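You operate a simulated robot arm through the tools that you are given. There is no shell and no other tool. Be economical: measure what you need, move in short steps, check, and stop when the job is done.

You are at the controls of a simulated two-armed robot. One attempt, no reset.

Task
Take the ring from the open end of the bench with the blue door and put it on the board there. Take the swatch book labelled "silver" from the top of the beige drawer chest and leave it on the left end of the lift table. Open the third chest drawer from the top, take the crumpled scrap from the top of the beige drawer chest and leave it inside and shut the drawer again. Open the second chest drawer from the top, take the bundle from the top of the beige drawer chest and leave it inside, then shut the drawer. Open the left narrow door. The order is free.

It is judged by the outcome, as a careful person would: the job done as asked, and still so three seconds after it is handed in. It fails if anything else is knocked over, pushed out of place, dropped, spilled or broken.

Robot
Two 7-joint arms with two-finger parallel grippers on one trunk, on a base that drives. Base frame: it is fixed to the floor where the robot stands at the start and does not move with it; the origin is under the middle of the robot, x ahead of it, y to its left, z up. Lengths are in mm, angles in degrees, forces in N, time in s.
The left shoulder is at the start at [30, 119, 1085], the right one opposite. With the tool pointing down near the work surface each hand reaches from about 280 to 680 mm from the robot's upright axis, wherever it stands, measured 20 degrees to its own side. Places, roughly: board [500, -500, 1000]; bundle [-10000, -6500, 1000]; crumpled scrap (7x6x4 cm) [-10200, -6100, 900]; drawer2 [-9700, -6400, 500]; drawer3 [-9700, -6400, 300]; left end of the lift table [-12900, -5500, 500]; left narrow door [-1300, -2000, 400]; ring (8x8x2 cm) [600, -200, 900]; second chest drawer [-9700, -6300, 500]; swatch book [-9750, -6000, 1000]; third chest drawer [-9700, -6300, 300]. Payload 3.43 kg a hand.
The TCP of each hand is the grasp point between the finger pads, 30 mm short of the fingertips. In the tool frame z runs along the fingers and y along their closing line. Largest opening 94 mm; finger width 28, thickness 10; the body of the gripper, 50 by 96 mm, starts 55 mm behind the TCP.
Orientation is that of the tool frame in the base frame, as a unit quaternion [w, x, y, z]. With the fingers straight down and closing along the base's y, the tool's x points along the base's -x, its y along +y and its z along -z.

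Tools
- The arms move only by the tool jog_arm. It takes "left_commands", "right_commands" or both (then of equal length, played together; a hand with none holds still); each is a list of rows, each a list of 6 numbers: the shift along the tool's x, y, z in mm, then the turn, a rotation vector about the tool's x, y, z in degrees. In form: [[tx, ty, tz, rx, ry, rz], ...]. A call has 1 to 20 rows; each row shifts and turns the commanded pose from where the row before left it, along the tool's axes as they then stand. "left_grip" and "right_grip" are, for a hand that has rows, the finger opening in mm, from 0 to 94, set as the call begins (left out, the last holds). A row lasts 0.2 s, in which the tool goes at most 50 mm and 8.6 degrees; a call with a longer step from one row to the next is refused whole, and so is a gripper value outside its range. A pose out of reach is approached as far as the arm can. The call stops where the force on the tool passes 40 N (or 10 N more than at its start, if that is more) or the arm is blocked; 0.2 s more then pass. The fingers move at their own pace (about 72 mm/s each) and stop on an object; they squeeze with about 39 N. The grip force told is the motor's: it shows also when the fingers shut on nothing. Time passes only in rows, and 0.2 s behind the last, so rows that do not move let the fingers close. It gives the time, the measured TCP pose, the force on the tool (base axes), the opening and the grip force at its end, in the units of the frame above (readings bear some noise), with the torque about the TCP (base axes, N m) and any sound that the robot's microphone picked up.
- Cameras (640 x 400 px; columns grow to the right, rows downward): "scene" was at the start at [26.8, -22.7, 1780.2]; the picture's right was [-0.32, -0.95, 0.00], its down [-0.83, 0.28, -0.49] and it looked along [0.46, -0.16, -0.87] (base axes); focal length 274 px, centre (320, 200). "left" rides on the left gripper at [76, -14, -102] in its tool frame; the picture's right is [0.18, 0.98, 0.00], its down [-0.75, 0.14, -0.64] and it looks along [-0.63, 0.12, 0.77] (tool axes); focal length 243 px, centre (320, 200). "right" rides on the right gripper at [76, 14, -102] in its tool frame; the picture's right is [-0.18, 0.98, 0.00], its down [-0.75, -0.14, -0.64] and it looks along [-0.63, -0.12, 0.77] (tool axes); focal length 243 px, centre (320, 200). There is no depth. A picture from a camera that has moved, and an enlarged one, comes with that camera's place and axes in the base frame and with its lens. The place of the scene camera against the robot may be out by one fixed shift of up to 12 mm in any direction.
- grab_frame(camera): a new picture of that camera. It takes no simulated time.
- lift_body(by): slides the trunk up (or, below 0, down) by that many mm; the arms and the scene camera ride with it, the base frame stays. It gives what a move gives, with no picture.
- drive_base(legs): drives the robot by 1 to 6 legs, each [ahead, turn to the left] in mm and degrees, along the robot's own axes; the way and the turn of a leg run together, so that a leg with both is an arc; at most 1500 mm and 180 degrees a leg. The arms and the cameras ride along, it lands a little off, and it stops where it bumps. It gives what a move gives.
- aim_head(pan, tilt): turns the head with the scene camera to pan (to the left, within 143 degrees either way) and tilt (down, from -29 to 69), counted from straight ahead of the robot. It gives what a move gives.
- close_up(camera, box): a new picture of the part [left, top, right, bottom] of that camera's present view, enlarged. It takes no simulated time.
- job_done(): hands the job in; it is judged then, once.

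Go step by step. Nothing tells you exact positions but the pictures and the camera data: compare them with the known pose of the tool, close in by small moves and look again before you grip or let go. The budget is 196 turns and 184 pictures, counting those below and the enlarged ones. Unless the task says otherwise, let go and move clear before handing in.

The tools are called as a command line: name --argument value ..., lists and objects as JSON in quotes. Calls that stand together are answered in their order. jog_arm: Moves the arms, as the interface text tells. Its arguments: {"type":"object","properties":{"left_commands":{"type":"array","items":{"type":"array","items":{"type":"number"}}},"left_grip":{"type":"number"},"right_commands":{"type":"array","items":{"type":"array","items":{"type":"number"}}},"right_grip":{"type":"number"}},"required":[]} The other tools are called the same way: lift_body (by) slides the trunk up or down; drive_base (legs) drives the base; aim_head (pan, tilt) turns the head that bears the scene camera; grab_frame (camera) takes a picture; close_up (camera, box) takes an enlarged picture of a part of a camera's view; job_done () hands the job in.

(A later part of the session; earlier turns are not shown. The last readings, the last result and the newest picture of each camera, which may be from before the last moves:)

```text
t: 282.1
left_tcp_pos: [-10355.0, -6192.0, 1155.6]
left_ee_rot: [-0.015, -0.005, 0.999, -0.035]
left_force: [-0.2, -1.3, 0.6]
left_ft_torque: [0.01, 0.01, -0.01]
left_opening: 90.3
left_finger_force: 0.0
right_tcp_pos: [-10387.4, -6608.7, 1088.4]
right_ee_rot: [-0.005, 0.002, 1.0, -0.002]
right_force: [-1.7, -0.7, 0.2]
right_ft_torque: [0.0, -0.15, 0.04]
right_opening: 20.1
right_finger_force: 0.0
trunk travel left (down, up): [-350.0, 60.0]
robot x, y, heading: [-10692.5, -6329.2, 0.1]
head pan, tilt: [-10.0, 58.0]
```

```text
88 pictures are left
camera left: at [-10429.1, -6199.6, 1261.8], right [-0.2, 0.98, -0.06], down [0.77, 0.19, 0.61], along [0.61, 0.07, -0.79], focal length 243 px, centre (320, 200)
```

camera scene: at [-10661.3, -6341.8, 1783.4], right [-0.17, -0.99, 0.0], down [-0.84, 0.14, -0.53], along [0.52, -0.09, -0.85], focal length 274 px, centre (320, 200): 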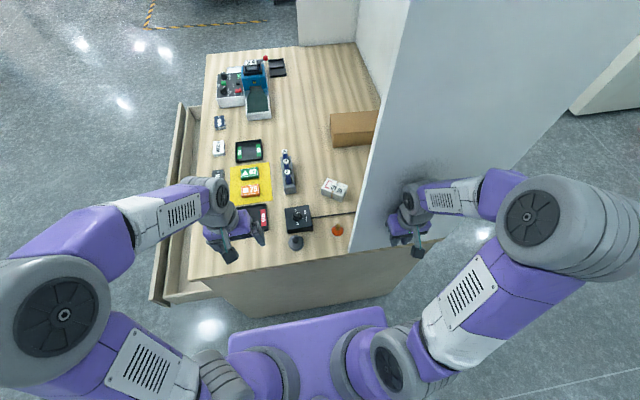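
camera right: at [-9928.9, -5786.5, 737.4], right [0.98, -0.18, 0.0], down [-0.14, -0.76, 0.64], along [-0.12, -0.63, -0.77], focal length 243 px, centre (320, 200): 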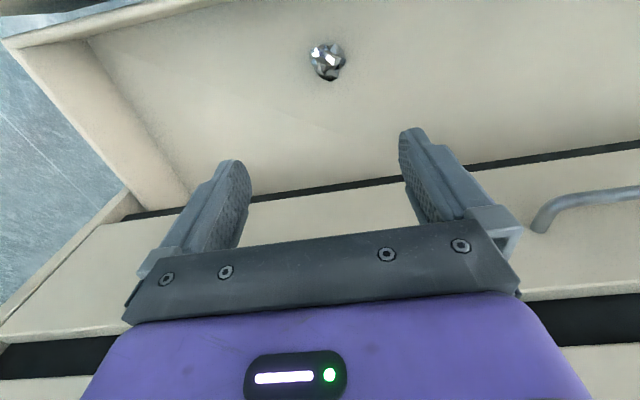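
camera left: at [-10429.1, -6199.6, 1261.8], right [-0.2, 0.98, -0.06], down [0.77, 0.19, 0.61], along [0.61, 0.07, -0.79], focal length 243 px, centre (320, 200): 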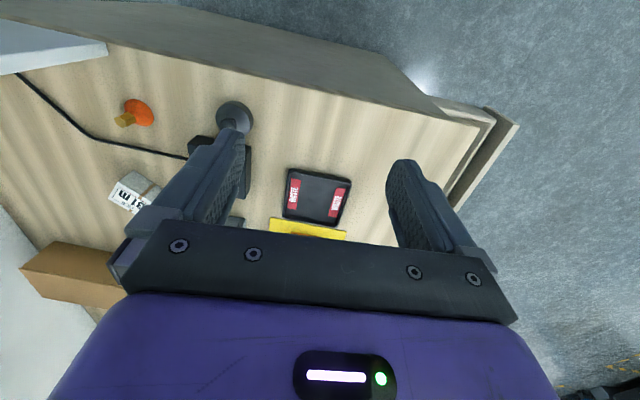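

The right hand is touching the panel's outer side; I pull it back, then creep forward 50 mm.

jog_arm --right_commands '[[30, 0, 0, 0, 0, 0], [40, 5, 0, 0, 0, 0], [40, 10, 0, 0, 0, 0]]'

drive_base --legs '[[55, 0]]'

grab_frame --camera "scene"

```text
t: 282.9
left_tcp_pos: [-10356.5, -6191.8, 1155.0]
left_ee_rot: [-0.014, -0.005, 0.999, -0.035]
left_force: [-0.3, 0.1, -0.1]
left_ft_torque: [0.01, 0.03, 0.01]
left_opening: 90.0
left_finger_force: 0.0
right_tcp_pos: [-10455.9, -6611.2, 1100.8]
right_ee_rot: [-0.007, 0.001, 1.0, -0.001]
right_force: [0.0, 0.5, -0.5]
right_ft_torque: [0.01, 0.01, -0.03]
right_opening: 20.2
right_finger_force: 0.0
right hand out of reach, approached as far as the arm can: row 2, 3
trunk travel left (down, up): [-350.0, 60.0]
robot x, y, heading: [-10691.5, -6323.8, 0.3]
head pan, tilt: [-10.0, 58.0]
```

```text
t: 283.9
left_tcp_pos: [-10300.0, -6190.9, 1155.1]
left_ee_rot: [-0.015, -0.007, 0.999, -0.035]
left_force: [0.4, 0.6, -1.0]
left_ft_torque: [-0.02, 0.01, 0.0]
left_opening: 90.1
left_finger_force: 0.1
right_tcp_pos: [-10397.3, -6609.7, 1100.1]
right_ee_rot: [-0.007, 0.0, 1.0, -0.001]
right_force: [0.2, -0.2, -0.5]
right_ft_torque: [-0.02, 0.05, -0.04]
right_opening: 20.1
right_finger_force: 0.0
trunk travel left (down, up): [-350.0, 60.0]
robot x, y, heading: [-10634.5, -6327.6, 0.4]
head pan, tilt: [-10.0, 58.0]
```

```text
87 pictures are left
camera scene: at [-10603.0, -6341.6, 1783.3], right [-0.17, -0.99, 0.0], down [-0.84, 0.14, -0.53], along [0.52, -0.09, -0.85], focal length 274 px, centre (320, 200)
```

scene: 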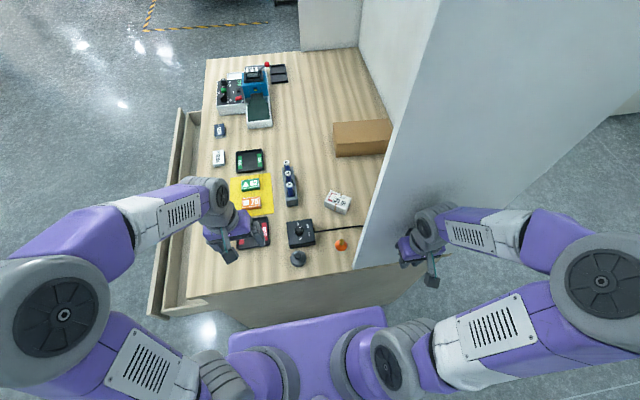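

close_up --camera "scene" --box '[270, 150, 400, 280]'

jog_arm --left_commands '[[-35, -30, 0, 0, 0, 0], [-35, -30, 0, 0, 0, 0], [-35, -30, 0, 0, 0, 0], [-25, -30, 0, 0, 0, 0], [-20, -35, 0, 0, 0, 0]]'

grab_frame --camera "left"

```text
3.08 times, centred on (335, 215) of scene
camera zoom: at [-10603.0, -6341.6, 1783.3], right [-0.17, -0.99, 0.0], down [-0.84, 0.14, -0.53], along [0.52, -0.09, -0.85], focal length 842 px, centre (274, 154)
```

zoom: 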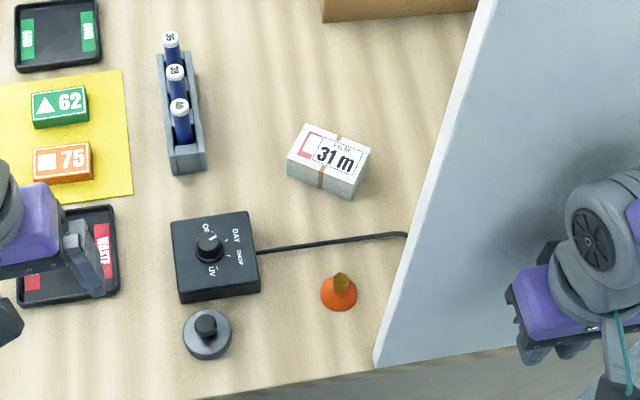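

```text
t: 285.1
left_tcp_pos: [-10150.9, -6344.4, 1162.8]
left_ee_rot: [-0.016, -0.007, 0.999, -0.035]
left_force: [0.0, -0.6, 0.5]
left_ft_torque: [0.0, -0.01, -0.04]
left_opening: 89.9
left_finger_force: 0.0
right_tcp_pos: [-10398.2, -6610.5, 1101.1]
right_ee_rot: [-0.006, 0.0, 1.0, -0.001]
right_force: [0.3, 1.2, 0.0]
right_ft_torque: [0.02, -0.01, 0.03]
right_opening: 20.1
right_finger_force: 0.1
trunk travel left (down, up): [-350.0, 60.0]
robot x, y, heading: [-10635.9, -6325.4, 0.6]
head pan, tilt: [-10.0, 58.0]
```

```text
85 pictures are left
camera left: at [-10222.4, -6353.1, 1269.9], right [-0.2, 0.98, -0.06], down [0.77, 0.19, 0.61], along [0.61, 0.07, -0.79], focal length 243 px, centre (320, 200)
```

left: 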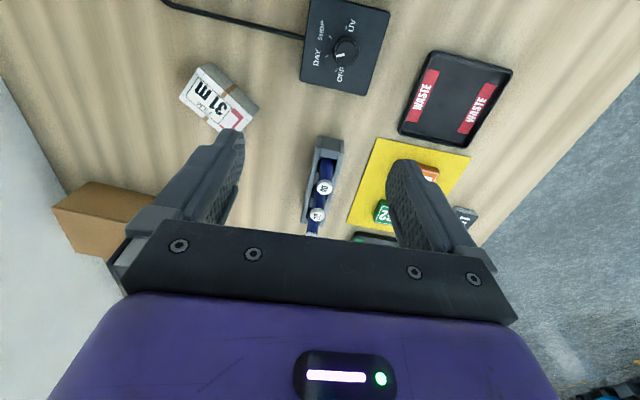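

The bundle ("FILM 31m") is ~80×50 mm, its long axis along (0.45,0.89). I move above it, level the tool and yaw −63° to grip across the short side.

jog_arm --left_commands '[[-11, -30, 15, -4, -1.8, 0], [-11, -30, 20, 0, 0, 0], [-11, -30, 25, 0, 0, 0], [-11, -30, 25, 0, 0, 0], [-11, -30, 25, 0, 0, 0], [0, 0, 0, 0, 0, -7.9], [0, 0, 0, 0, 0, -7.9], [0, 0, 0, 0, 0, -7.9], [0, 0, 0, 0, 0, -7.9], [0, 0, 0, 0, 0, -7.9], [0, 0, 0, 0, 0, -7.9], [0, 0, 0, 0, 0, -7.9], [0, 0, 0, 0, 0, -7.9]]' --left_grip 90

grab_frame --camera "left"

grab_frame --camera "scene"

```text
t: 287.9
left_tcp_pos: [-10090.9, -6494.1, 1053.5]
left_ee_rot: [0.003, -0.531, 0.847, 0.0]
left_force: [-0.3, -0.1, -0.5]
left_ft_torque: [0.01, -0.02, 0.0]
left_opening: 90.1
left_finger_force: 0.1
right_tcp_pos: [-10399.1, -6609.9, 1100.1]
right_ee_rot: [-0.006, 0.0, 1.0, -0.001]
right_force: [0.2, -0.1, 0.1]
right_ft_torque: [-0.03, 0.0, 0.0]
right_opening: 20.1
right_finger_force: 0.0
trunk travel left (down, up): [-350.0, 60.0]
robot x, y, heading: [-10638.6, -6331.4, 0.4]
head pan, tilt: [-10.0, 58.0]
```

```text
84 pictures are left
camera left: at [-10111.7, -6568.7, 1157.4], right [-0.96, 0.26, 0.0], down [0.2, 0.74, 0.64], along [0.17, 0.62, -0.77], focal length 243 px, centre (320, 200)
```

left: 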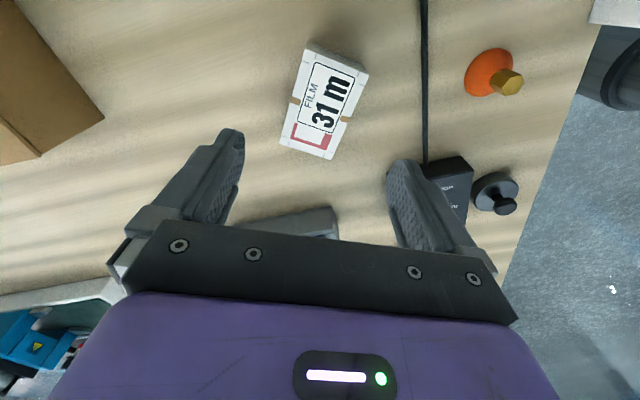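

```text
83 pictures are left
camera scene: at [-10605.0, -6341.5, 1783.3], right [-0.17, -0.99, 0.0], down [-0.84, 0.14, -0.53], along [0.52, -0.09, -0.85], focal length 274 px, centre (320, 200)
```

scene: 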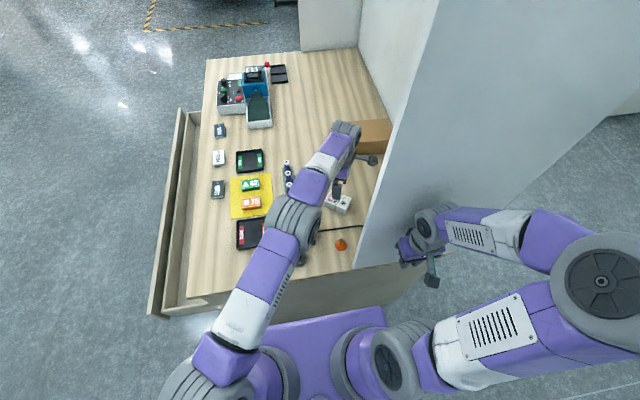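

Well aligned over the bundle; I correct yaw by 7° and descend.

jog_arm --left_commands '[[0, 0, 35, 0, 0, 7], [0, 0, 35, 0, 0, 0], [0, 0, 25, 0, 0, 0]]'

grab_frame --camera "left"

```text
t: 288.7
left_tcp_pos: [-10090.4, -6494.7, 956.4]
left_ee_rot: [0.001, -0.477, 0.879, -0.001]
left_force: [-0.2, 0.4, 0.0]
left_ft_torque: [0.0, -0.04, -0.01]
left_opening: 90.1
left_finger_force: 0.0
right_tcp_pos: [-10397.2, -6609.9, 1101.0]
right_ee_rot: [-0.006, 0.0, 1.0, -0.001]
right_force: [-0.1, 0.9, 0.3]
right_ft_torque: [-0.02, 0.03, 0.0]
right_opening: 20.1
right_finger_force: 0.0
trunk travel left (down, up): [-350.0, 60.0]
robot x, y, heading: [-10638.1, -6330.7, 0.4]
head pan, tilt: [-10.0, 58.0]
```

```text
82 pictures are left
camera left: at [-10119.2, -6566.1, 1061.0], right [-0.92, 0.38, 0.0], down [0.29, 0.71, 0.64], along [0.25, 0.59, -0.77], focal length 243 px, centre (320, 200)
```

left: 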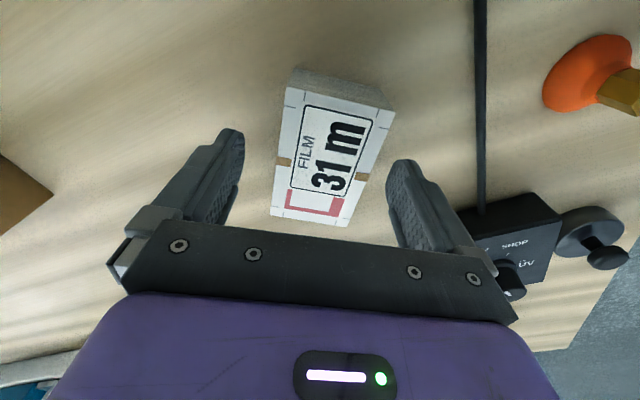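

Centred. I lower to just above the table and grip.

jog_arm --left_commands '[[0, 0, 12, 0, 0, 0], [0, 0, 10, 0, 0, 0]]'

jog_arm --left_commands '[[0, 0, 0, 0, 0, 0], [0, 0, 0, 0, 0, 0], [0, 0, 0, 0, 0, 0], [0, 0, 0, 0, 0, 0]]' --left_grip 20

jog_arm --left_commands '[[0, 0, -5, 0, 0, 0], [0, 0, -10, 0, 0, 0], [0, 0, -20, 0, 0, 0], [0, 0, -30, 0, 0, 0]]'

grab_frame --camera "left"

```text
t: 289.3
left_tcp_pos: [-10091.5, -6493.9, 936.8]
left_ee_rot: [0.001, -0.475, 0.88, -0.001]
left_force: [0.4, 0.3, -0.5]
left_ft_torque: [0.03, -0.01, -0.05]
left_opening: 89.9
left_finger_force: 0.0
right_tcp_pos: [-10399.4, -6609.6, 1101.0]
right_ee_rot: [-0.006, 0.0, 1.0, -0.001]
right_force: [-0.5, -0.1, -0.2]
right_ft_torque: [-0.02, 0.01, 0.01]
right_opening: 19.7
right_finger_force: 0.0
trunk travel left (down, up): [-350.0, 60.0]
robot x, y, heading: [-10633.5, -6328.1, 0.4]
head pan, tilt: [-10.0, 58.0]
```

```text
t: 290.3
left_tcp_pos: [-10091.9, -6493.0, 936.2]
left_ee_rot: [0.001, -0.476, 0.879, -0.001]
left_force: [0.2, -0.7, -0.1]
left_ft_torque: [-0.04, 0.0, -0.06]
left_opening: 58.7
left_finger_force: 38.9
right_tcp_pos: [-10398.8, -6610.1, 1100.6]
right_ee_rot: [-0.007, 0.0, 1.0, -0.001]
right_force: [0.0, -0.4, -0.3]
right_ft_torque: [-0.01, -0.02, -0.01]
right_opening: 19.9
right_finger_force: 0.0
trunk travel left (down, up): [-350.0, 60.0]
robot x, y, heading: [-10638.8, -6326.3, 0.4]
head pan, tilt: [-10.0, 58.0]
```

```text
t: 291.3
left_tcp_pos: [-10091.8, -6495.7, 1001.4]
left_ee_rot: [0.002, -0.476, 0.879, 0.0]
left_force: [-0.9, -0.2, -0.9]
left_ft_torque: [0.02, 0.02, -0.02]
left_opening: 58.7
left_finger_force: 38.6
right_tcp_pos: [-10399.9, -6609.9, 1101.4]
right_ee_rot: [-0.006, 0.0, 1.0, -0.001]
right_force: [0.2, -0.7, 0.7]
right_ft_torque: [0.02, -0.02, 0.0]
right_opening: 19.8
right_finger_force: 0.0
trunk travel left (down, up): [-350.0, 60.0]
robot x, y, heading: [-10639.9, -6324.9, 0.3]
head pan, tilt: [-10.0, 58.0]
```

```text
81 pictures are left
camera left: at [-10121.2, -6566.8, 1105.1], right [-0.92, 0.38, 0.0], down [0.29, 0.71, 0.64], along [0.25, 0.59, -0.77], focal length 243 px, centre (320, 200)
```

left: 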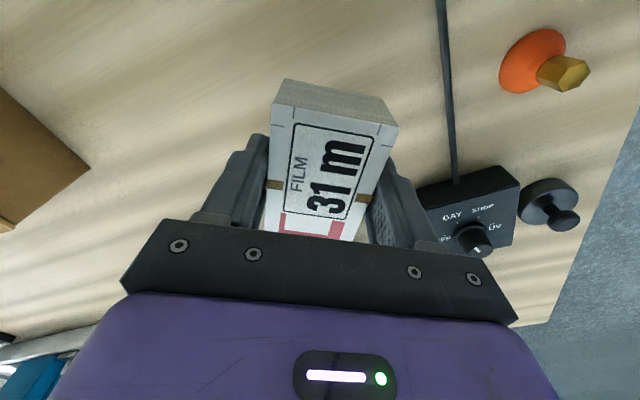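

Bundle held. I raise it, yaw back and withdraw around the panel.

jog_arm --left_commands '[[0, 0, -40, 0, 0, 0], [0, 0, -40, 0, 0, 0], [0, 0, -30, 0, 0, 8], [0, 0, 0, 0, 0, 8], [0, 0, 0, 0, 0, 8], [0, 0, 0, 0, 0, 8], [0, 0, 0, 0, 0, 8], [0, 0, 0, 0, 0, 8], [0, 0, 0, 0, 0, 8]]'

jog_arm --left_commands '[[0, 40, 0, 0, 0, 0], [0, 45, 0, 0, 0, 0], [0, 45, 0, 0, 0, 0], [0, 45, 0, 0, 0, 0], [20, 40, 0, 0, 0, 0], [30, 35, 0, 0, 0, 0], [40, 20, 0, 0, 0, 0], [40, 0, 0, 0, 0, 0], [40, 0, 0, 0, 0, 0]]'

grab_frame --camera "scene"

```text
t: 293.3
left_tcp_pos: [-10091.3, -6494.6, 1110.2]
left_ee_rot: [0.002, -0.006, 1.0, 0.001]
left_force: [-0.6, -0.7, -1.0]
left_ft_torque: [0.04, -0.05, 0.02]
left_opening: 58.8
left_finger_force: 38.8
right_tcp_pos: [-10399.6, -6608.9, 1101.2]
right_ee_rot: [-0.005, 0.0, 1.0, 0.0]
right_force: [0.3, -0.1, 0.6]
right_ft_torque: [0.01, 0.05, 0.0]
right_opening: 20.0
right_finger_force: 0.0
trunk travel left (down, up): [-350.0, 60.0]
robot x, y, heading: [-10634.5, -6327.5, -0.0]
head pan, tilt: [-10.0, 58.0]
```

```text
t: 295.3
left_tcp_pos: [-10268.5, -6224.9, 1109.4]
left_ee_rot: [0.003, -0.008, 1.0, -0.001]
left_force: [0.0, 0.8, -1.2]
left_ft_torque: [0.01, -0.04, 0.0]
left_opening: 58.8
left_finger_force: 39.1
right_tcp_pos: [-10400.3, -6610.3, 1101.9]
right_ee_rot: [-0.005, 0.001, 1.0, 0.0]
right_force: [-0.2, 0.2, -0.5]
right_ft_torque: [-0.01, -0.02, 0.0]
right_opening: 20.1
right_finger_force: 0.0
trunk travel left (down, up): [-350.0, 60.0]
robot x, y, heading: [-10640.1, -6326.1, 0.7]
head pan, tilt: [-10.0, 58.0]
```

```text
80 pictures are left
camera scene: at [-10606.3, -6341.2, 1783.4], right [-0.17, -0.99, 0.0], down [-0.84, 0.14, -0.53], along [0.52, -0.09, -0.85], focal length 274 px, centre (320, 200)
```

scene: 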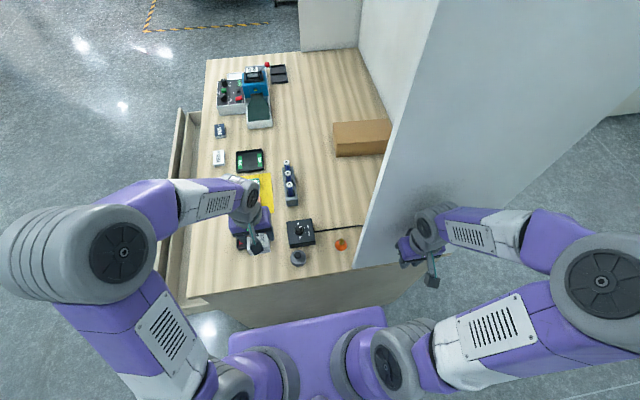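

I drive back and around to the front of the chest.

drive_base --legs '[[-300, 0], [0, 90], [1390, 0], [0, -90], [1190, 0]]'

```text
t: 317.0
left_tcp_pos: [-9322.5, -4912.8, 1109.6]
left_ee_rot: [0.001, 0.02, 1.0, 0.0]
left_force: [-0.1, 0.7, -0.5]
left_ft_torque: [-0.03, 0.01, 0.01]
left_opening: 59.0
left_finger_force: 39.2
right_tcp_pos: [-9475.6, -5288.7, 1100.1]
right_ee_rot: [-0.006, 0.028, 1.0, -0.001]
right_force: [0.2, 0.1, 0.1]
right_ft_torque: [-0.01, -0.02, 0.03]
right_opening: 19.9
right_finger_force: 0.0
trunk travel left (down, up): [-350.0, 60.0]
robot x, y, heading: [-9696.3, -4994.4, -3.0]
head pan, tilt: [-10.0, 58.0]
```

drive_base --legs '[[0, -87], [345, 0]]'

lift_body --by -250

aim_head --pan 10 --tilt 52

grab_frame --camera "scene"

grab_frame --camera "left"

```text
t: 323.0
left_tcp_pos: [-9604.6, -5706.2, 1108.1]
left_ee_rot: [0.001, 0.706, 0.708, -0.001]
left_force: [0.0, -0.2, -0.1]
left_ft_torque: [0.02, 0.02, -0.04]
left_opening: 58.6
left_finger_force: 39.5
right_tcp_pos: [-9987.1, -5569.3, 1100.7]
right_ee_rot: [-0.005, 0.713, 0.701, 0.004]
right_force: [0.3, 0.3, -0.2]
right_ft_torque: [-0.02, 0.03, 0.0]
right_opening: 19.7
right_finger_force: 0.1
trunk travel left (down, up): [-350.0, 60.0]
robot x, y, heading: [-9700.2, -5332.3, -90.5]
head pan, tilt: [-10.0, 58.0]
```

```text
t: 325.6
left_tcp_pos: [-9605.4, -5706.4, 859.3]
left_ee_rot: [0.001, 0.706, 0.708, -0.002]
left_force: [0.4, 0.3, -1.6]
left_ft_torque: [0.0, -0.01, 0.01]
left_opening: 58.7
left_finger_force: 38.5
right_tcp_pos: [-9987.1, -5568.4, 851.4]
right_ee_rot: [-0.005, 0.713, 0.702, 0.004]
right_force: [0.0, 0.1, 0.0]
right_ft_torque: [-0.02, 0.01, -0.01]
right_opening: 20.0
right_finger_force: 0.0
trunk travel left (down, up): [-100.0, 310.0]
robot x, y, heading: [-9699.1, -5333.5, -90.4]
head pan, tilt: [-10.0, 58.0]
```

```text
t: 326.4
left_tcp_pos: [-9605.1, -5706.7, 859.5]
left_ee_rot: [0.002, 0.706, 0.708, -0.002]
left_force: [-0.1, -0.9, -1.2]
left_ft_torque: [0.0, 0.0, 0.0]
left_opening: 58.8
left_finger_force: 38.9
right_tcp_pos: [-9988.0, -5567.0, 851.9]
right_ee_rot: [-0.005, 0.713, 0.702, 0.003]
right_force: [0.3, -0.5, 0.1]
right_ft_torque: [0.01, 0.0, -0.01]
right_opening: 20.0
right_finger_force: 0.1
trunk travel left (down, up): [-100.0, 310.0]
robot x, y, heading: [-9702.5, -5330.8, -90.6]
head pan, tilt: [10.0, 52.0]
```

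```text
79 pictures are left
camera scene: at [-9695.1, -5380.1, 1540.9], right [-0.99, -0.16, 0.0], down [-0.13, 0.78, -0.62], along [0.1, -0.61, -0.79], focal length 274 px, centre (320, 200)
```

scene: 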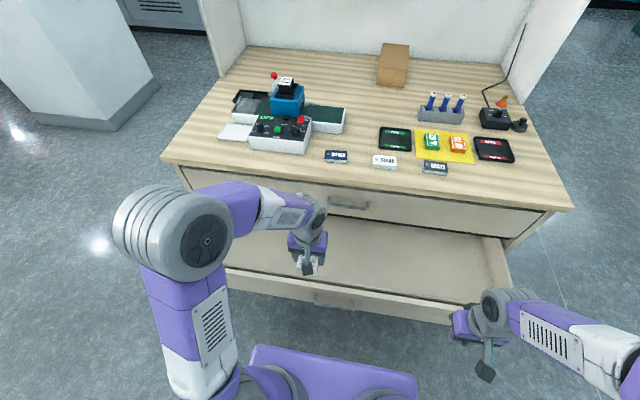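

```text
78 pictures are left
camera left: at [-9618.5, -5629.5, 962.2], right [0.98, 0.19, 0.0], down [0.14, -0.75, 0.64], along [0.12, -0.63, -0.76], focal length 243 px, centre (320, 200)
```

left: 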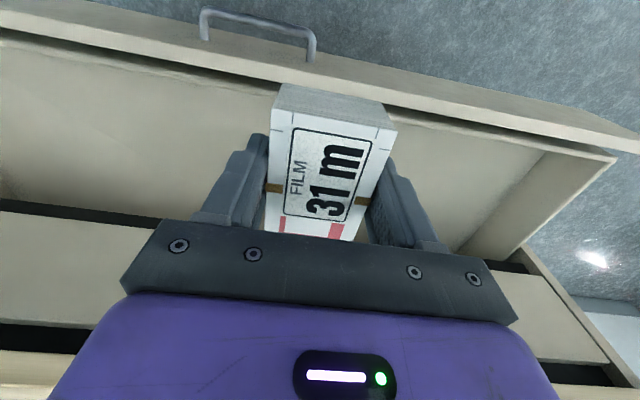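

I move the bundle over drawer 2 and lower it.

jog_arm --left_commands '[[-40, 0, 10, 0, 0, 0], [-40, 0, 30, 0, 0, 0], [-40, 0, 30, 0, 0, 0], [-35, 0, 30, 0, 0, 0], [0, 0, 40, 0, 0, 0], [0, 0, 40, 0, 0, 0]]'

grab_frame --camera "left"

```text
t: 327.8
left_tcp_pos: [-9603.2, -5859.1, 678.3]
left_ee_rot: [0.001, 0.706, 0.708, -0.001]
left_force: [-0.4, -0.3, -0.5]
left_ft_torque: [-0.01, 0.0, -0.04]
left_opening: 58.7
left_finger_force: 38.7
right_tcp_pos: [-9986.3, -5569.5, 851.0]
right_ee_rot: [-0.005, 0.713, 0.702, 0.003]
right_force: [-0.4, -0.2, 0.0]
right_ft_torque: [-0.01, 0.0, -0.02]
right_opening: 19.8
right_finger_force: 0.0
trunk travel left (down, up): [-100.0, 310.0]
robot x, y, heading: [-9704.2, -5333.0, -90.5]
head pan, tilt: [10.0, 52.0]
```

```text
77 pictures are left
camera left: at [-9617.1, -5783.5, 781.8], right [0.98, 0.19, 0.0], down [0.14, -0.75, 0.64], along [0.12, -0.63, -0.76], focal length 243 px, centre (320, 200)
```

left: 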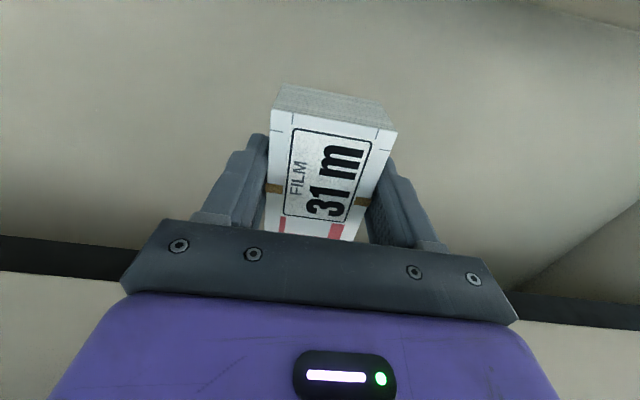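

jog_arm --left_commands '[[0, 0, 30, 0, 0, 0], [0, 0, 30, 0, 0, 0], [0, 0, 25, 0, 0, 0], [0, 0, 15, 0, 0, 0], [0, 0, 10, 0, 0, 0], [0, 0, 8, 0, 0, 0], [0, 0, 6, 0, 0, 0]]'

grab_frame --camera "left"

```text
t: 329.4
left_tcp_pos: [-9603.8, -5861.5, 557.6]
left_ee_rot: [0.002, 0.706, 0.708, -0.001]
left_force: [0.2, 0.2, -0.4]
left_ft_torque: [-0.01, 0.0, 0.0]
left_opening: 58.5
left_finger_force: 38.6
right_tcp_pos: [-9987.0, -5569.1, 850.2]
right_ee_rot: [-0.005, 0.712, 0.702, 0.003]
right_force: [-0.8, 0.2, 0.2]
right_ft_torque: [0.02, 0.01, 0.03]
right_opening: 19.9
right_finger_force: 0.0
trunk travel left (down, up): [-100.0, 310.0]
robot x, y, heading: [-9701.2, -5335.6, -90.4]
head pan, tilt: [10.0, 52.0]
```

```text
76 pictures are left
camera left: at [-9617.3, -5785.1, 659.2], right [0.98, 0.19, 0.0], down [0.14, -0.75, 0.64], along [0.12, -0.63, -0.76], focal length 243 px, centre (320, 200)
```

left: 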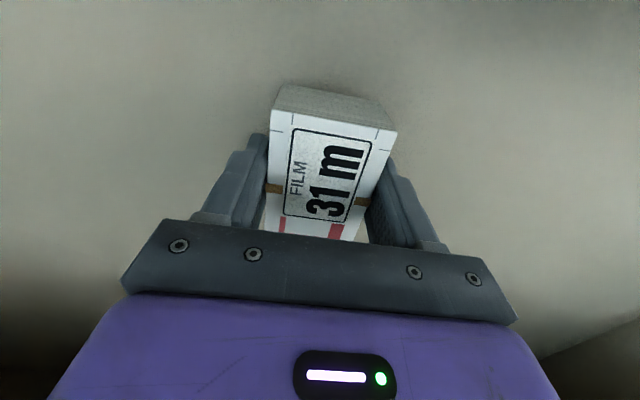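

Not yet touching; I lower in small steps.

jog_arm --left_commands '[[0, 0, 5, 0, 0, 0], [0, 0, 5, 0, 0, 0], [0, 0, 4, 0, 0, 0], [0, 0, 4, 0, 0, 0]]'

jog_arm --left_commands '[[0, 0, 3, 0, 0, 0], [0, 0, 3, 0, 0, 0], [0, 0, 3, 0, 0, 0]]'

```text
t: 330.4
left_tcp_pos: [-9604.8, -5862.6, 538.8]
left_ee_rot: [0.001, 0.706, 0.708, -0.001]
left_force: [0.1, -0.4, -1.1]
left_ft_torque: [0.01, 0.0, -0.01]
left_opening: 59.1
left_finger_force: 39.0
right_tcp_pos: [-9987.7, -5568.1, 850.5]
right_ee_rot: [-0.004, 0.713, 0.701, 0.004]
right_force: [0.3, 0.5, 0.0]
right_ft_torque: [-0.01, -0.01, -0.05]
right_opening: 20.1
right_finger_force: 0.1
trunk travel left (down, up): [-100.0, 310.0]
robot x, y, heading: [-9702.0, -5335.1, -90.6]
head pan, tilt: [10.0, 52.0]
```

```text
t: 331.2
left_tcp_pos: [-9604.9, -5864.6, 533.3]
left_ee_rot: [0.005, 0.707, 0.707, -0.005]
left_force: [-0.9, 1.5, 31.2]
left_ft_torque: [0.04, 0.02, 0.01]
left_opening: 59.4
left_finger_force: 39.2
right_tcp_pos: [-9988.1, -5566.2, 851.1]
right_ee_rot: [-0.005, 0.713, 0.701, 0.004]
right_force: [0.2, -0.5, 0.2]
right_ft_torque: [0.02, 0.0, -0.01]
right_opening: 20.0
right_finger_force: 0.1
trunk travel left (down, up): [-100.0, 310.0]
robot x, y, heading: [-9699.6, -5334.1, -90.7]
head pan, tilt: [10.0, 52.0]
```

Contact with the drawer floor. I release and rise.

jog_arm --left_commands '[[0, 0, -2, 0, 0, 0], [0, 0, 0, 0, 0, 0], [0, 0, 0, 0, 0, 0]]' --left_grip 90

jog_arm --left_commands '[[0, 0, -20, 0, 0, 0], [0, 0, -40, 0, 0, 0], [0, 0, -40, 0, 0, 0], [0, 0, -40, 0, 0, 0], [0, 0, -40, 0, 0, 0], [10, 0, -40, 0, 0, 0], [20, 0, -40, 0, 0, 0], [30, 0, -35, 0, 0, 0], [40, 0, 0, 0, 0, 0]]'

grab_frame --camera "left"

```text
t: 332.0
left_tcp_pos: [-9604.4, -5862.9, 530.2]
left_ee_rot: [0.001, 0.706, 0.708, -0.001]
left_force: [0.3, 0.2, -0.3]
left_ft_torque: [-0.02, 0.0, 0.0]
left_opening: 90.0
left_finger_force: 0.1
right_tcp_pos: [-9986.8, -5568.8, 851.9]
right_ee_rot: [-0.005, 0.713, 0.701, 0.004]
right_force: [0.1, 0.6, -0.1]
right_ft_torque: [0.04, -0.01, 0.03]
right_opening: 20.0
right_finger_force: 0.0
trunk travel left (down, up): [-100.0, 310.0]
robot x, y, heading: [-9700.8, -5336.8, -90.5]
head pan, tilt: [10.0, 52.0]
```

```text
t: 334.0
left_tcp_pos: [-9605.8, -5757.0, 826.1]
left_ee_rot: [0.002, 0.707, 0.708, -0.002]
left_force: [0.9, 0.0, -0.4]
left_ft_torque: [0.01, 0.01, 0.0]
left_opening: 89.9
left_finger_force: 0.0
right_tcp_pos: [-9986.2, -5567.2, 849.7]
right_ee_rot: [-0.005, 0.713, 0.701, 0.004]
right_force: [0.2, 0.0, -0.1]
right_ft_torque: [-0.03, -0.04, -0.01]
right_opening: 19.8
right_finger_force: 0.1
trunk travel left (down, up): [-100.0, 310.0]
robot x, y, heading: [-9700.6, -5332.1, -90.7]
head pan, tilt: [10.0, 52.0]
```

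```text
75 pictures are left
camera left: at [-9619.6, -5681.4, 929.8], right [0.98, 0.19, 0.0], down [0.14, -0.75, 0.65], along [0.12, -0.63, -0.76], focal length 243 px, centre (320, 200)
```

left: 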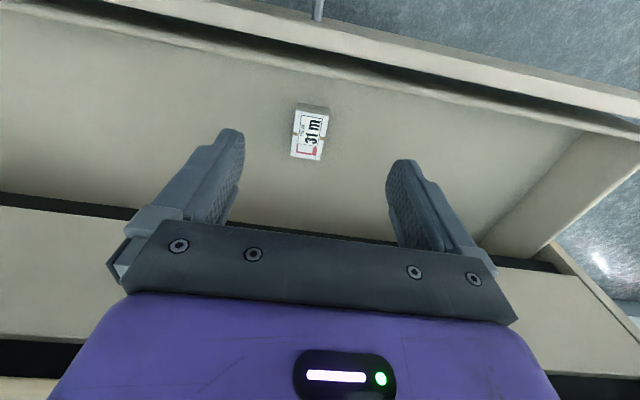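

The bundle lies in drawer 2. I back up, pitch the left hand (closed) forward and set it at the drawer face beside the handle.

drive_base --legs '[[-230, 0]]'

jog_arm --left_commands '[[-10.5, 5, 32.7, 0, -8.3, 0], [-5.7, 5, 33.9, 0, -8.3, 0], [-0.7, 5, 34.3, 0, -8.3, 0], [4.2, 5, 34.1, 0, -8.3, 0], [9.1, 5, 33.1, 0, -8.3, 0], [13.8, 5, 31.5, 0, -8.3, 0]]' --left_grip 0

grab_frame --camera "left"

grab_frame --camera "scene"

```text
t: 335.7
left_tcp_pos: [-9602.8, -5529.6, 826.8]
left_ee_rot: [0.001, 0.705, 0.71, -0.001]
left_force: [-0.3, -0.7, 0.5]
left_ft_torque: [0.01, 0.01, 0.03]
left_opening: 90.1
left_finger_force: 0.1
right_tcp_pos: [-9984.1, -5340.9, 851.5]
right_ee_rot: [-0.005, 0.71, 0.704, 0.004]
right_force: [-0.7, -0.3, -0.4]
right_ft_torque: [0.02, 0.02, 0.02]
right_opening: 20.0
right_finger_force: 0.2
trunk travel left (down, up): [-100.0, 310.0]
robot x, y, heading: [-9699.3, -5104.0, -90.0]
head pan, tilt: [10.0, 52.0]
```

```text
t: 337.1
left_tcp_pos: [-9572.7, -5594.8, 628.5]
left_ee_rot: [0.301, 0.639, 0.643, -0.298]
left_force: [-0.2, 0.3, 0.3]
left_ft_torque: [-0.01, 0.0, 0.03]
left_opening: 0.0
left_finger_force: 33.1
right_tcp_pos: [-9985.3, -5341.3, 850.7]
right_ee_rot: [-0.004, 0.71, 0.704, 0.003]
right_force: [-0.3, 0.1, 1.1]
right_ft_torque: [-0.03, -0.03, 0.0]
right_opening: 19.8
right_finger_force: 0.1
trunk travel left (down, up): [-100.0, 310.0]
robot x, y, heading: [-9698.5, -5104.9, -89.9]
head pan, tilt: [10.0, 52.0]
```

```text
74 pictures are left
camera left: at [-9586.1, -5466.6, 637.9], right [0.98, 0.13, -0.14], down [0.14, 0.01, 0.99], along [0.13, -0.99, -0.01], focal length 243 px, centre (320, 200)
```

left: 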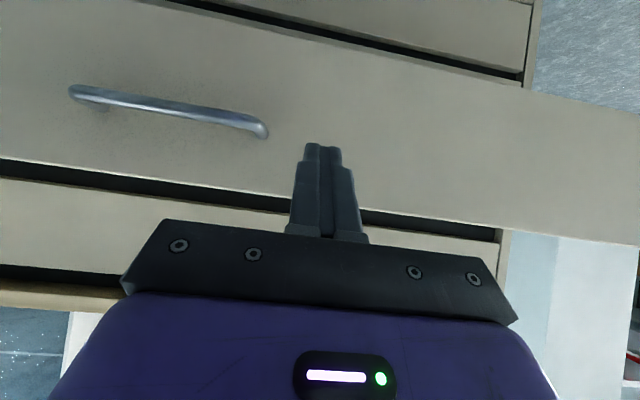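

```text
73 pictures are left
camera scene: at [-9693.3, -5151.1, 1540.9], right [-0.99, -0.17, 0.0], down [-0.14, 0.78, -0.62], along [0.11, -0.61, -0.79], focal length 274 px, centre (320, 200)
```

scene: 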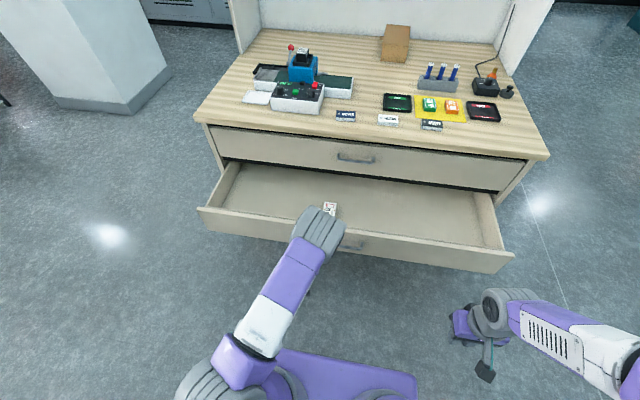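

Good contact spot. I drive forward to push the drawer in.

drive_base --legs '[[335, 0]]'

grab_frame --camera "scene"

```text
t: 339.3
left_tcp_pos: [-9572.2, -5917.1, 629.8]
left_ee_rot: [0.3, 0.638, 0.644, -0.298]
left_force: [0.2, 0.0, -0.5]
left_ft_torque: [-0.04, 0.03, 0.03]
left_opening: 0.0
left_finger_force: 32.7
right_tcp_pos: [-9984.8, -5664.7, 850.9]
right_ee_rot: [-0.005, 0.709, 0.705, 0.005]
right_force: [0.7, 0.4, 0.6]
right_ft_torque: [0.01, 0.02, 0.01]
right_opening: 20.0
right_finger_force: 0.0
trunk travel left (down, up): [-100.0, 310.0]
robot x, y, heading: [-9697.8, -5430.4, -90.0]
head pan, tilt: [10.0, 52.0]
```

```text
72 pictures are left
camera scene: at [-9694.0, -5474.5, 1540.9], right [-0.98, -0.17, 0.0], down [-0.14, 0.78, -0.62], along [0.11, -0.61, -0.79], focal length 274 px, centre (320, 200)
```

scene: 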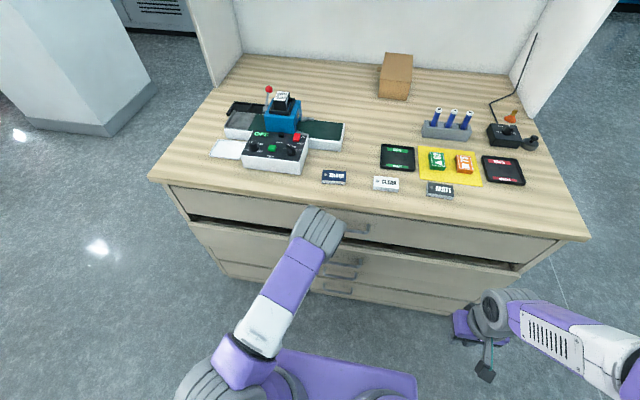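

A little left; I push with the arm until it stops.

jog_arm --left_commands '[[-6.4, 0, 7.7, 0, 0, 0], [-6.4, 0, 7.7, 0, 0, 0], [-6.4, 0, 7.7, 0, 0, 0], [-6.4, 0, 7.7, 0, 0, 0], [-6.4, 0, 7.7, 0, 0, 0]]'

grab_frame --camera "scene"

```text
t: 340.4
left_tcp_pos: [-9570.4, -5950.6, 626.6]
left_ee_rot: [0.294, 0.641, 0.647, -0.29]
left_force: [-0.5, 22.3, 15.8]
left_ft_torque: [-0.34, -0.02, -0.05]
left_opening: 0.2
left_finger_force: 33.6
right_tcp_pos: [-9984.5, -5662.7, 852.7]
right_ee_rot: [-0.004, 0.71, 0.705, 0.004]
right_force: [-0.9, 0.1, -0.8]
right_ft_torque: [-0.02, 0.01, -0.05]
right_opening: 19.9
right_finger_force: 0.0
trunk travel left (down, up): [-100.0, 310.0]
robot x, y, heading: [-9697.2, -5423.7, -90.3]
head pan, tilt: [10.0, 52.0]
stopped in row 5 (left hand): the force on the tool passed its limit at 56 N (the readings are from after the stop); the commanded pose is now the measured one
```

```text
71 pictures are left
camera scene: at [-9694.2, -5471.8, 1541.0], right [-0.98, -0.17, 0.0], down [-0.14, 0.78, -0.62], along [0.11, -0.61, -0.79], focal length 274 px, centre (320, 200)
```

scene: 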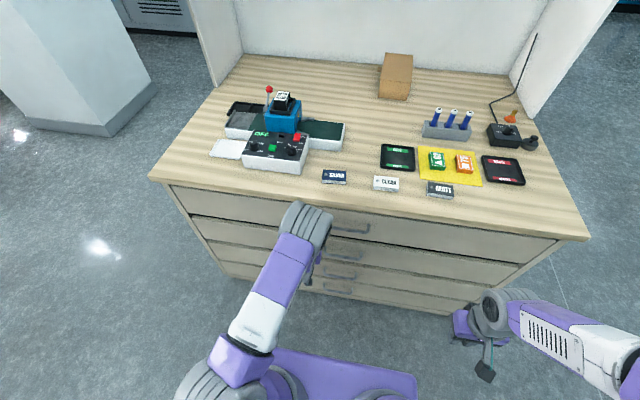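

Drawer 2 is shut and all items are in place. Next the SILVER book: I retract the left hand, raise the trunk and turn the tool down.

jog_arm --left_commands '[[19, 0, -23, 0, 0, 0], [19, 0, -23, 0, 0, 0], [19, 0, -23, 0, 0, 0]]'

lift_body --by 250

jog_arm --left_commands '[[0, 0, -30, 0, 8.2, 0], [0, 0, -30, 0, 8.2, 0], [0, 0, -30, 0, 8.2, 0], [0, 0, -30, 0, 8.2, 0], [0, 0, -30, 0, 8.2, 0], [0, 0, -30, 0, 8.2, 0]]' --left_grip 90

grab_frame --camera "left"

```text
t: 341.2
left_tcp_pos: [-9574.0, -5861.8, 627.7]
left_ee_rot: [0.295, 0.64, 0.646, -0.292]
left_force: [-1.2, -0.3, -0.2]
left_ft_torque: [0.0, 0.02, 0.01]
left_opening: 0.0
left_finger_force: 33.1
right_tcp_pos: [-9984.0, -5663.7, 850.9]
right_ee_rot: [-0.004, 0.71, 0.704, 0.003]
right_force: [0.3, 0.3, -1.1]
right_ft_torque: [0.02, 0.04, 0.0]
right_opening: 20.1
right_finger_force: 0.1
trunk travel left (down, up): [-100.0, 310.0]
robot x, y, heading: [-9702.9, -5428.5, -90.2]
head pan, tilt: [10.0, 52.0]
```

```text
t: 343.8
left_tcp_pos: [-9572.6, -5861.7, 878.0]
left_ee_rot: [0.295, 0.64, 0.646, -0.292]
left_force: [0.6, -0.4, 1.1]
left_ft_torque: [0.02, 0.06, 0.01]
left_opening: 0.0
left_finger_force: 32.7
right_tcp_pos: [-9984.2, -5664.0, 1100.2]
right_ee_rot: [-0.006, 0.71, 0.705, 0.004]
right_force: [0.4, 0.1, 0.2]
right_ft_torque: [-0.01, 0.0, -0.01]
right_opening: 19.8
right_finger_force: 0.0
trunk travel left (down, up): [-350.0, 60.0]
robot x, y, heading: [-9695.8, -5429.2, -90.2]
head pan, tilt: [10.0, 52.0]
```

```text
t: 345.2
left_tcp_pos: [-9573.8, -5781.6, 1035.3]
left_ee_rot: [-0.001, 0.704, 0.71, 0.001]
left_force: [0.2, -1.2, 0.0]
left_ft_torque: [-0.02, -0.01, 0.0]
left_opening: 90.0
left_finger_force: 0.0
right_tcp_pos: [-9984.8, -5663.3, 1100.3]
right_ee_rot: [-0.006, 0.709, 0.705, 0.005]
right_force: [0.2, -0.3, -0.7]
right_ft_torque: [-0.03, -0.02, -0.01]
right_opening: 19.9
right_finger_force: 0.0
trunk travel left (down, up): [-350.0, 60.0]
robot x, y, heading: [-9701.2, -5427.6, -89.7]
head pan, tilt: [10.0, 52.0]
```

```text
70 pictures are left
camera left: at [-9587.3, -5706.6, 1137.9], right [0.98, 0.19, 0.0], down [0.15, -0.75, 0.64], along [0.13, -0.63, -0.77], focal length 243 px, centre (320, 200)
```

left: 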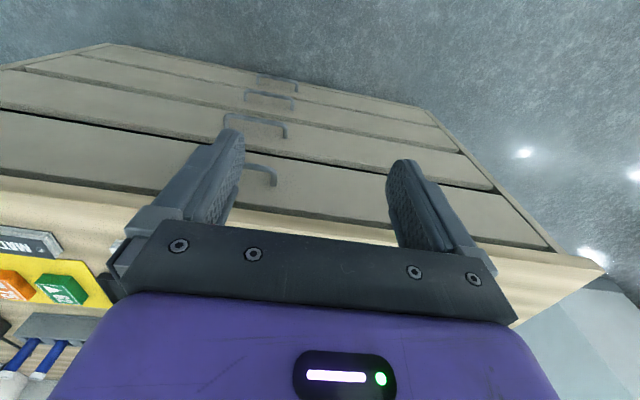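

All four drawers look shut. I drive 170 mm forward and look at the book from above.

close_up --camera "left" --box '[0, 20, 640, 280]'

drive_base --legs '[[170, 0]]'

jog_arm --left_commands '[[-20, -12, 0, 0, 0, 0], [-20, -12, 0, 0, 0, 0], [-20, -12, 0, 0, 0, 0]]'

grab_frame --camera "left"

```text
1.00 times, centred on (320, 150) of left (not enlarged: the box is as wide or as high as the picture)
camera zoom: at [-9587.3, -5706.6, 1137.9], right [0.98, 0.19, 0.0], down [0.15, -0.75, 0.64], along [0.13, -0.63, -0.77], focal length 243 px, centre (320, 250)
```

zoom: 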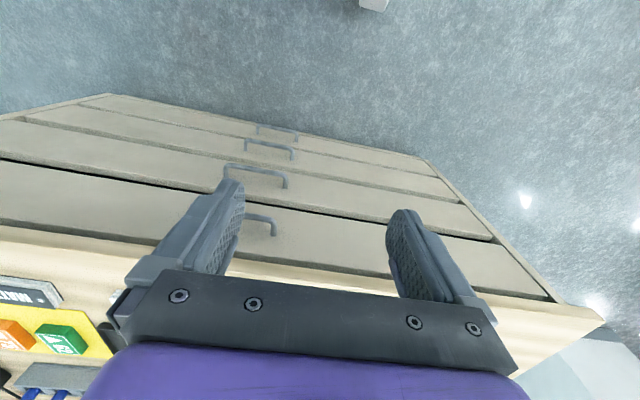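

```text
t: 346.6
left_tcp_pos: [-9573.4, -5950.5, 1032.8]
left_ee_rot: [-0.001, 0.704, 0.71, 0.002]
left_force: [-0.2, 0.4, 0.0]
left_ft_torque: [-0.01, 0.02, -0.03]
left_opening: 90.0
left_finger_force: 0.0
right_tcp_pos: [-9985.3, -5831.5, 1100.3]
right_ee_rot: [-0.004, 0.71, 0.704, 0.004]
right_force: [-0.1, -0.8, 0.3]
right_ft_torque: [-0.01, 0.0, 0.0]
right_opening: 20.2
right_finger_force: 0.0
trunk travel left (down, up): [-350.0, 60.0]
robot x, y, heading: [-9699.9, -5593.7, -90.2]
head pan, tilt: [10.0, 52.0]
```

```text
t: 347.4
left_tcp_pos: [-9610.5, -6009.9, 1032.2]
left_ee_rot: [-0.001, 0.704, 0.71, 0.002]
left_force: [-0.4, 0.7, 0.0]
left_ft_torque: [0.03, -0.01, -0.01]
left_opening: 90.0
left_finger_force: 0.1
right_tcp_pos: [-9984.7, -5830.4, 1101.6]
right_ee_rot: [-0.005, 0.71, 0.704, 0.003]
right_force: [-0.6, -0.3, 0.5]
right_ft_torque: [0.02, 0.01, -0.01]
right_opening: 20.0
right_finger_force: 0.0
trunk travel left (down, up): [-350.0, 60.0]
robot x, y, heading: [-9701.3, -5595.8, -90.1]
head pan, tilt: [10.0, 52.0]
```

```text
68 pictures are left
camera left: at [-9623.9, -5934.9, 1136.0], right [0.98, 0.19, 0.0], down [0.15, -0.75, 0.64], along [0.12, -0.63, -0.77], focal length 243 px, centre (320, 200)
```

left: 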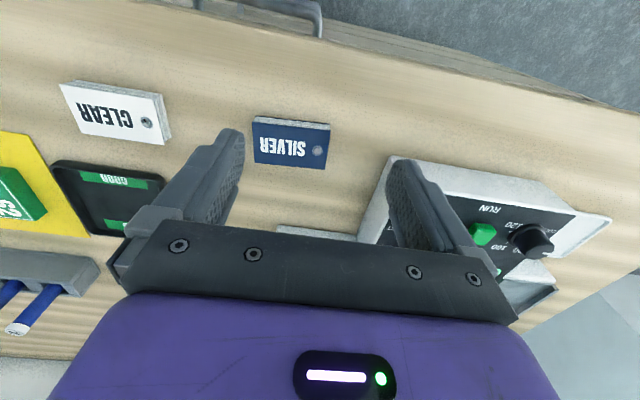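

SILVER book: centre [−9631,−6054], ~75×47 mm, turned ~7°. I move above it and yaw −97° to grip across the short side.

jog_arm --left_commands '[[-22, -10, 0, 0, 0, 0], [-22, -10, 0, 0, 0, 0], [0, 0, 0, 0, 0, -8.08], [0, 0, 0, 0, 0, -8.08], [0, 0, 0, 0, 0, -8.08], [0, 0, 0, 0, 0, -8.08], [0, 0, 0, 0, 0, -8.08], [0, 0, 0, 0, 0, -8.08], [0, 0, 0, 0, 0, -8.08], [0, 0, 0, 0, 0, -8.08], [0, 0, 0, 0, 0, -8.08], [0, 0, 0, 0, 0, -8.08], [0, 0, 0, 0, 0, -8.08], [0, 0, 0, 0, 0, -8.08]]' --left_grip 80

grab_frame --camera "left"

```text
t: 350.4
left_tcp_pos: [-9628.4, -6054.5, 1034.9]
left_ee_rot: [0.001, -0.066, 0.998, 0.001]
left_force: [0.7, -0.7, -0.2]
left_ft_torque: [0.0, 0.0, -0.01]
left_opening: 79.9
left_finger_force: 0.0
right_tcp_pos: [-9985.3, -5831.7, 1100.6]
right_ee_rot: [-0.004, 0.71, 0.704, 0.004]
right_force: [1.1, 0.5, -0.4]
right_ft_torque: [0.0, 0.03, 0.02]
right_opening: 19.8
right_finger_force: 0.0
trunk travel left (down, up): [-350.0, 60.0]
robot x, y, heading: [-9701.5, -5595.4, -90.1]
head pan, tilt: [10.0, 52.0]
```

```text
67 pictures are left
camera left: at [-9702.2, -6078.9, 1137.0], right [-0.31, 0.95, 0.0], down [0.73, 0.24, 0.64], along [0.61, 0.2, -0.77], focal length 243 px, centre (320, 200)
```

left: 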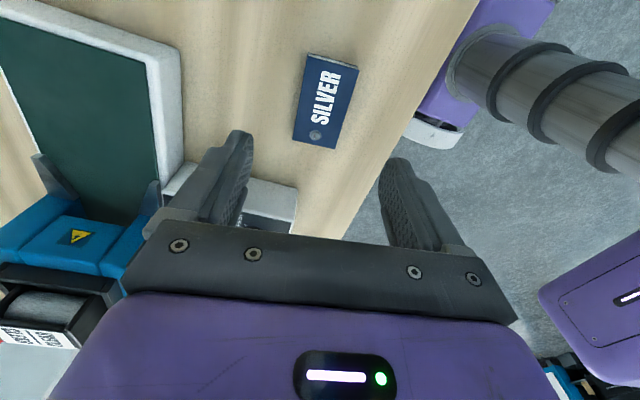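

Aligned. I descend with a small correction.

jog_arm --left_commands '[[5, 1, 30, 0, 0, 0], [0, 0, 30, 0, 0, 0], [0, 0, 20, 0, 0, 0]]'

grab_frame --camera "left"

```text
t: 351.2
left_tcp_pos: [-9634.4, -6054.3, 953.1]
left_ee_rot: [0.002, -0.064, 0.998, 0.001]
left_force: [-0.1, -0.7, 0.1]
left_ft_torque: [-0.01, 0.01, 0.02]
left_opening: 80.1
left_finger_force: 0.1
right_tcp_pos: [-9984.2, -5831.9, 1100.7]
right_ee_rot: [-0.005, 0.71, 0.704, 0.003]
right_force: [-0.6, 0.4, -0.6]
right_ft_torque: [0.0, 0.01, 0.02]
right_opening: 19.9
right_finger_force: 0.0
trunk travel left (down, up): [-350.0, 60.0]
robot x, y, heading: [-9701.2, -5593.9, -90.0]
head pan, tilt: [10.0, 52.0]
```

```text
66 pictures are left
camera left: at [-9708.1, -6078.5, 1055.7], right [-0.31, 0.95, 0.0], down [0.73, 0.24, 0.64], along [0.61, 0.2, -0.77], focal length 243 px, centre (320, 200)
```

left: 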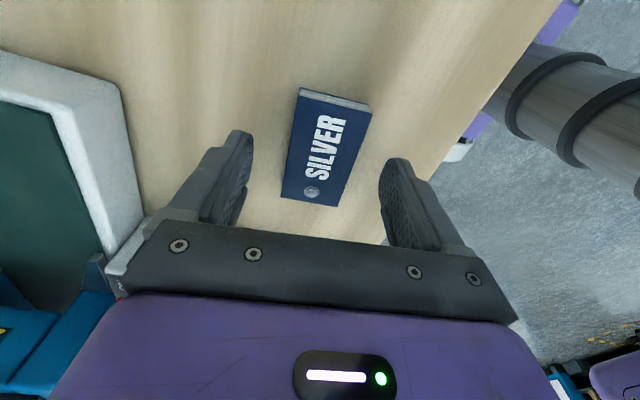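

jog_arm --left_commands '[[0, 4, 10, 0, 0, 0], [0, 0, 8, 0, 0, 0], [0, 0, 2.5, 0, 0, 0]]'

jog_arm --left_commands '[[0, 0, 0, 0, 0, 0], [0, 0, 0, 0, 0, 0], [0, 0, 0, 0, 0, 0], [0, 0, 0, 0, 0, 0]]' --left_grip 10

jog_arm --left_commands '[[0, 0, -4, 0, 0, 0], [0, 0, -8, 0, 0, 0], [0, 0, -15, 0, 0, 0], [0, 0, -20, 0, 0, 0]]'

grab_frame --camera "left"

```text
t: 352.1
left_tcp_pos: [-9635.3, -6050.7, 931.3]
left_ee_rot: [0.001, -0.064, 0.998, 0.002]
left_force: [1.3, -0.3, 0.2]
left_ft_torque: [0.01, -0.02, -0.02]
left_opening: 80.3
left_finger_force: 0.2
right_tcp_pos: [-9986.4, -5830.8, 1099.2]
right_ee_rot: [-0.005, 0.711, 0.704, 0.003]
right_force: [0.3, 0.5, 0.4]
right_ft_torque: [0.01, 0.02, 0.01]
right_opening: 20.0
right_finger_force: 0.0
trunk travel left (down, up): [-350.0, 60.0]
robot x, y, heading: [-9703.6, -5594.1, -90.0]
head pan, tilt: [10.0, 52.0]
```

```text
t: 353.1
left_tcp_pos: [-9635.0, -6050.5, 932.5]
left_ee_rot: [0.001, -0.064, 0.998, 0.002]
left_force: [0.0, 0.8, 0.1]
left_ft_torque: [-0.01, 0.01, 0.0]
left_opening: 42.8
left_finger_force: 38.8
right_tcp_pos: [-9985.0, -5829.8, 1100.2]
right_ee_rot: [-0.004, 0.71, 0.704, 0.003]
right_force: [0.0, 0.5, 0.0]
right_ft_torque: [-0.01, -0.01, 0.02]
right_opening: 20.1
right_finger_force: 0.1
trunk travel left (down, up): [-350.0, 60.0]
robot x, y, heading: [-9701.5, -5595.5, -90.1]
head pan, tilt: [10.0, 52.0]
```

```text
t: 354.1
left_tcp_pos: [-9636.2, -6050.4, 981.1]
left_ee_rot: [0.0, -0.065, 0.998, 0.001]
left_force: [0.4, -0.1, -0.5]
left_ft_torque: [-0.02, 0.0, -0.04]
left_opening: 42.5
left_finger_force: 39.5
right_tcp_pos: [-9985.0, -5831.0, 1101.4]
right_ee_rot: [-0.005, 0.711, 0.703, 0.003]
right_force: [0.6, -0.3, -0.7]
right_ft_torque: [-0.01, -0.03, 0.01]
right_opening: 19.9
right_finger_force: 0.0
trunk travel left (down, up): [-350.0, 60.0]
robot x, y, heading: [-9702.9, -5595.4, -90.1]
head pan, tilt: [10.0, 52.0]
```

```text
65 pictures are left
camera left: at [-9709.8, -6074.9, 1083.9], right [-0.31, 0.95, 0.0], down [0.73, 0.24, 0.64], along [0.61, 0.2, -0.77], focal length 243 px, centre (320, 200)
```

left: 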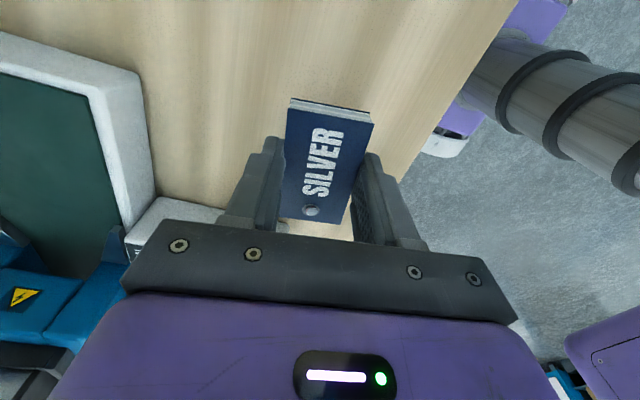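

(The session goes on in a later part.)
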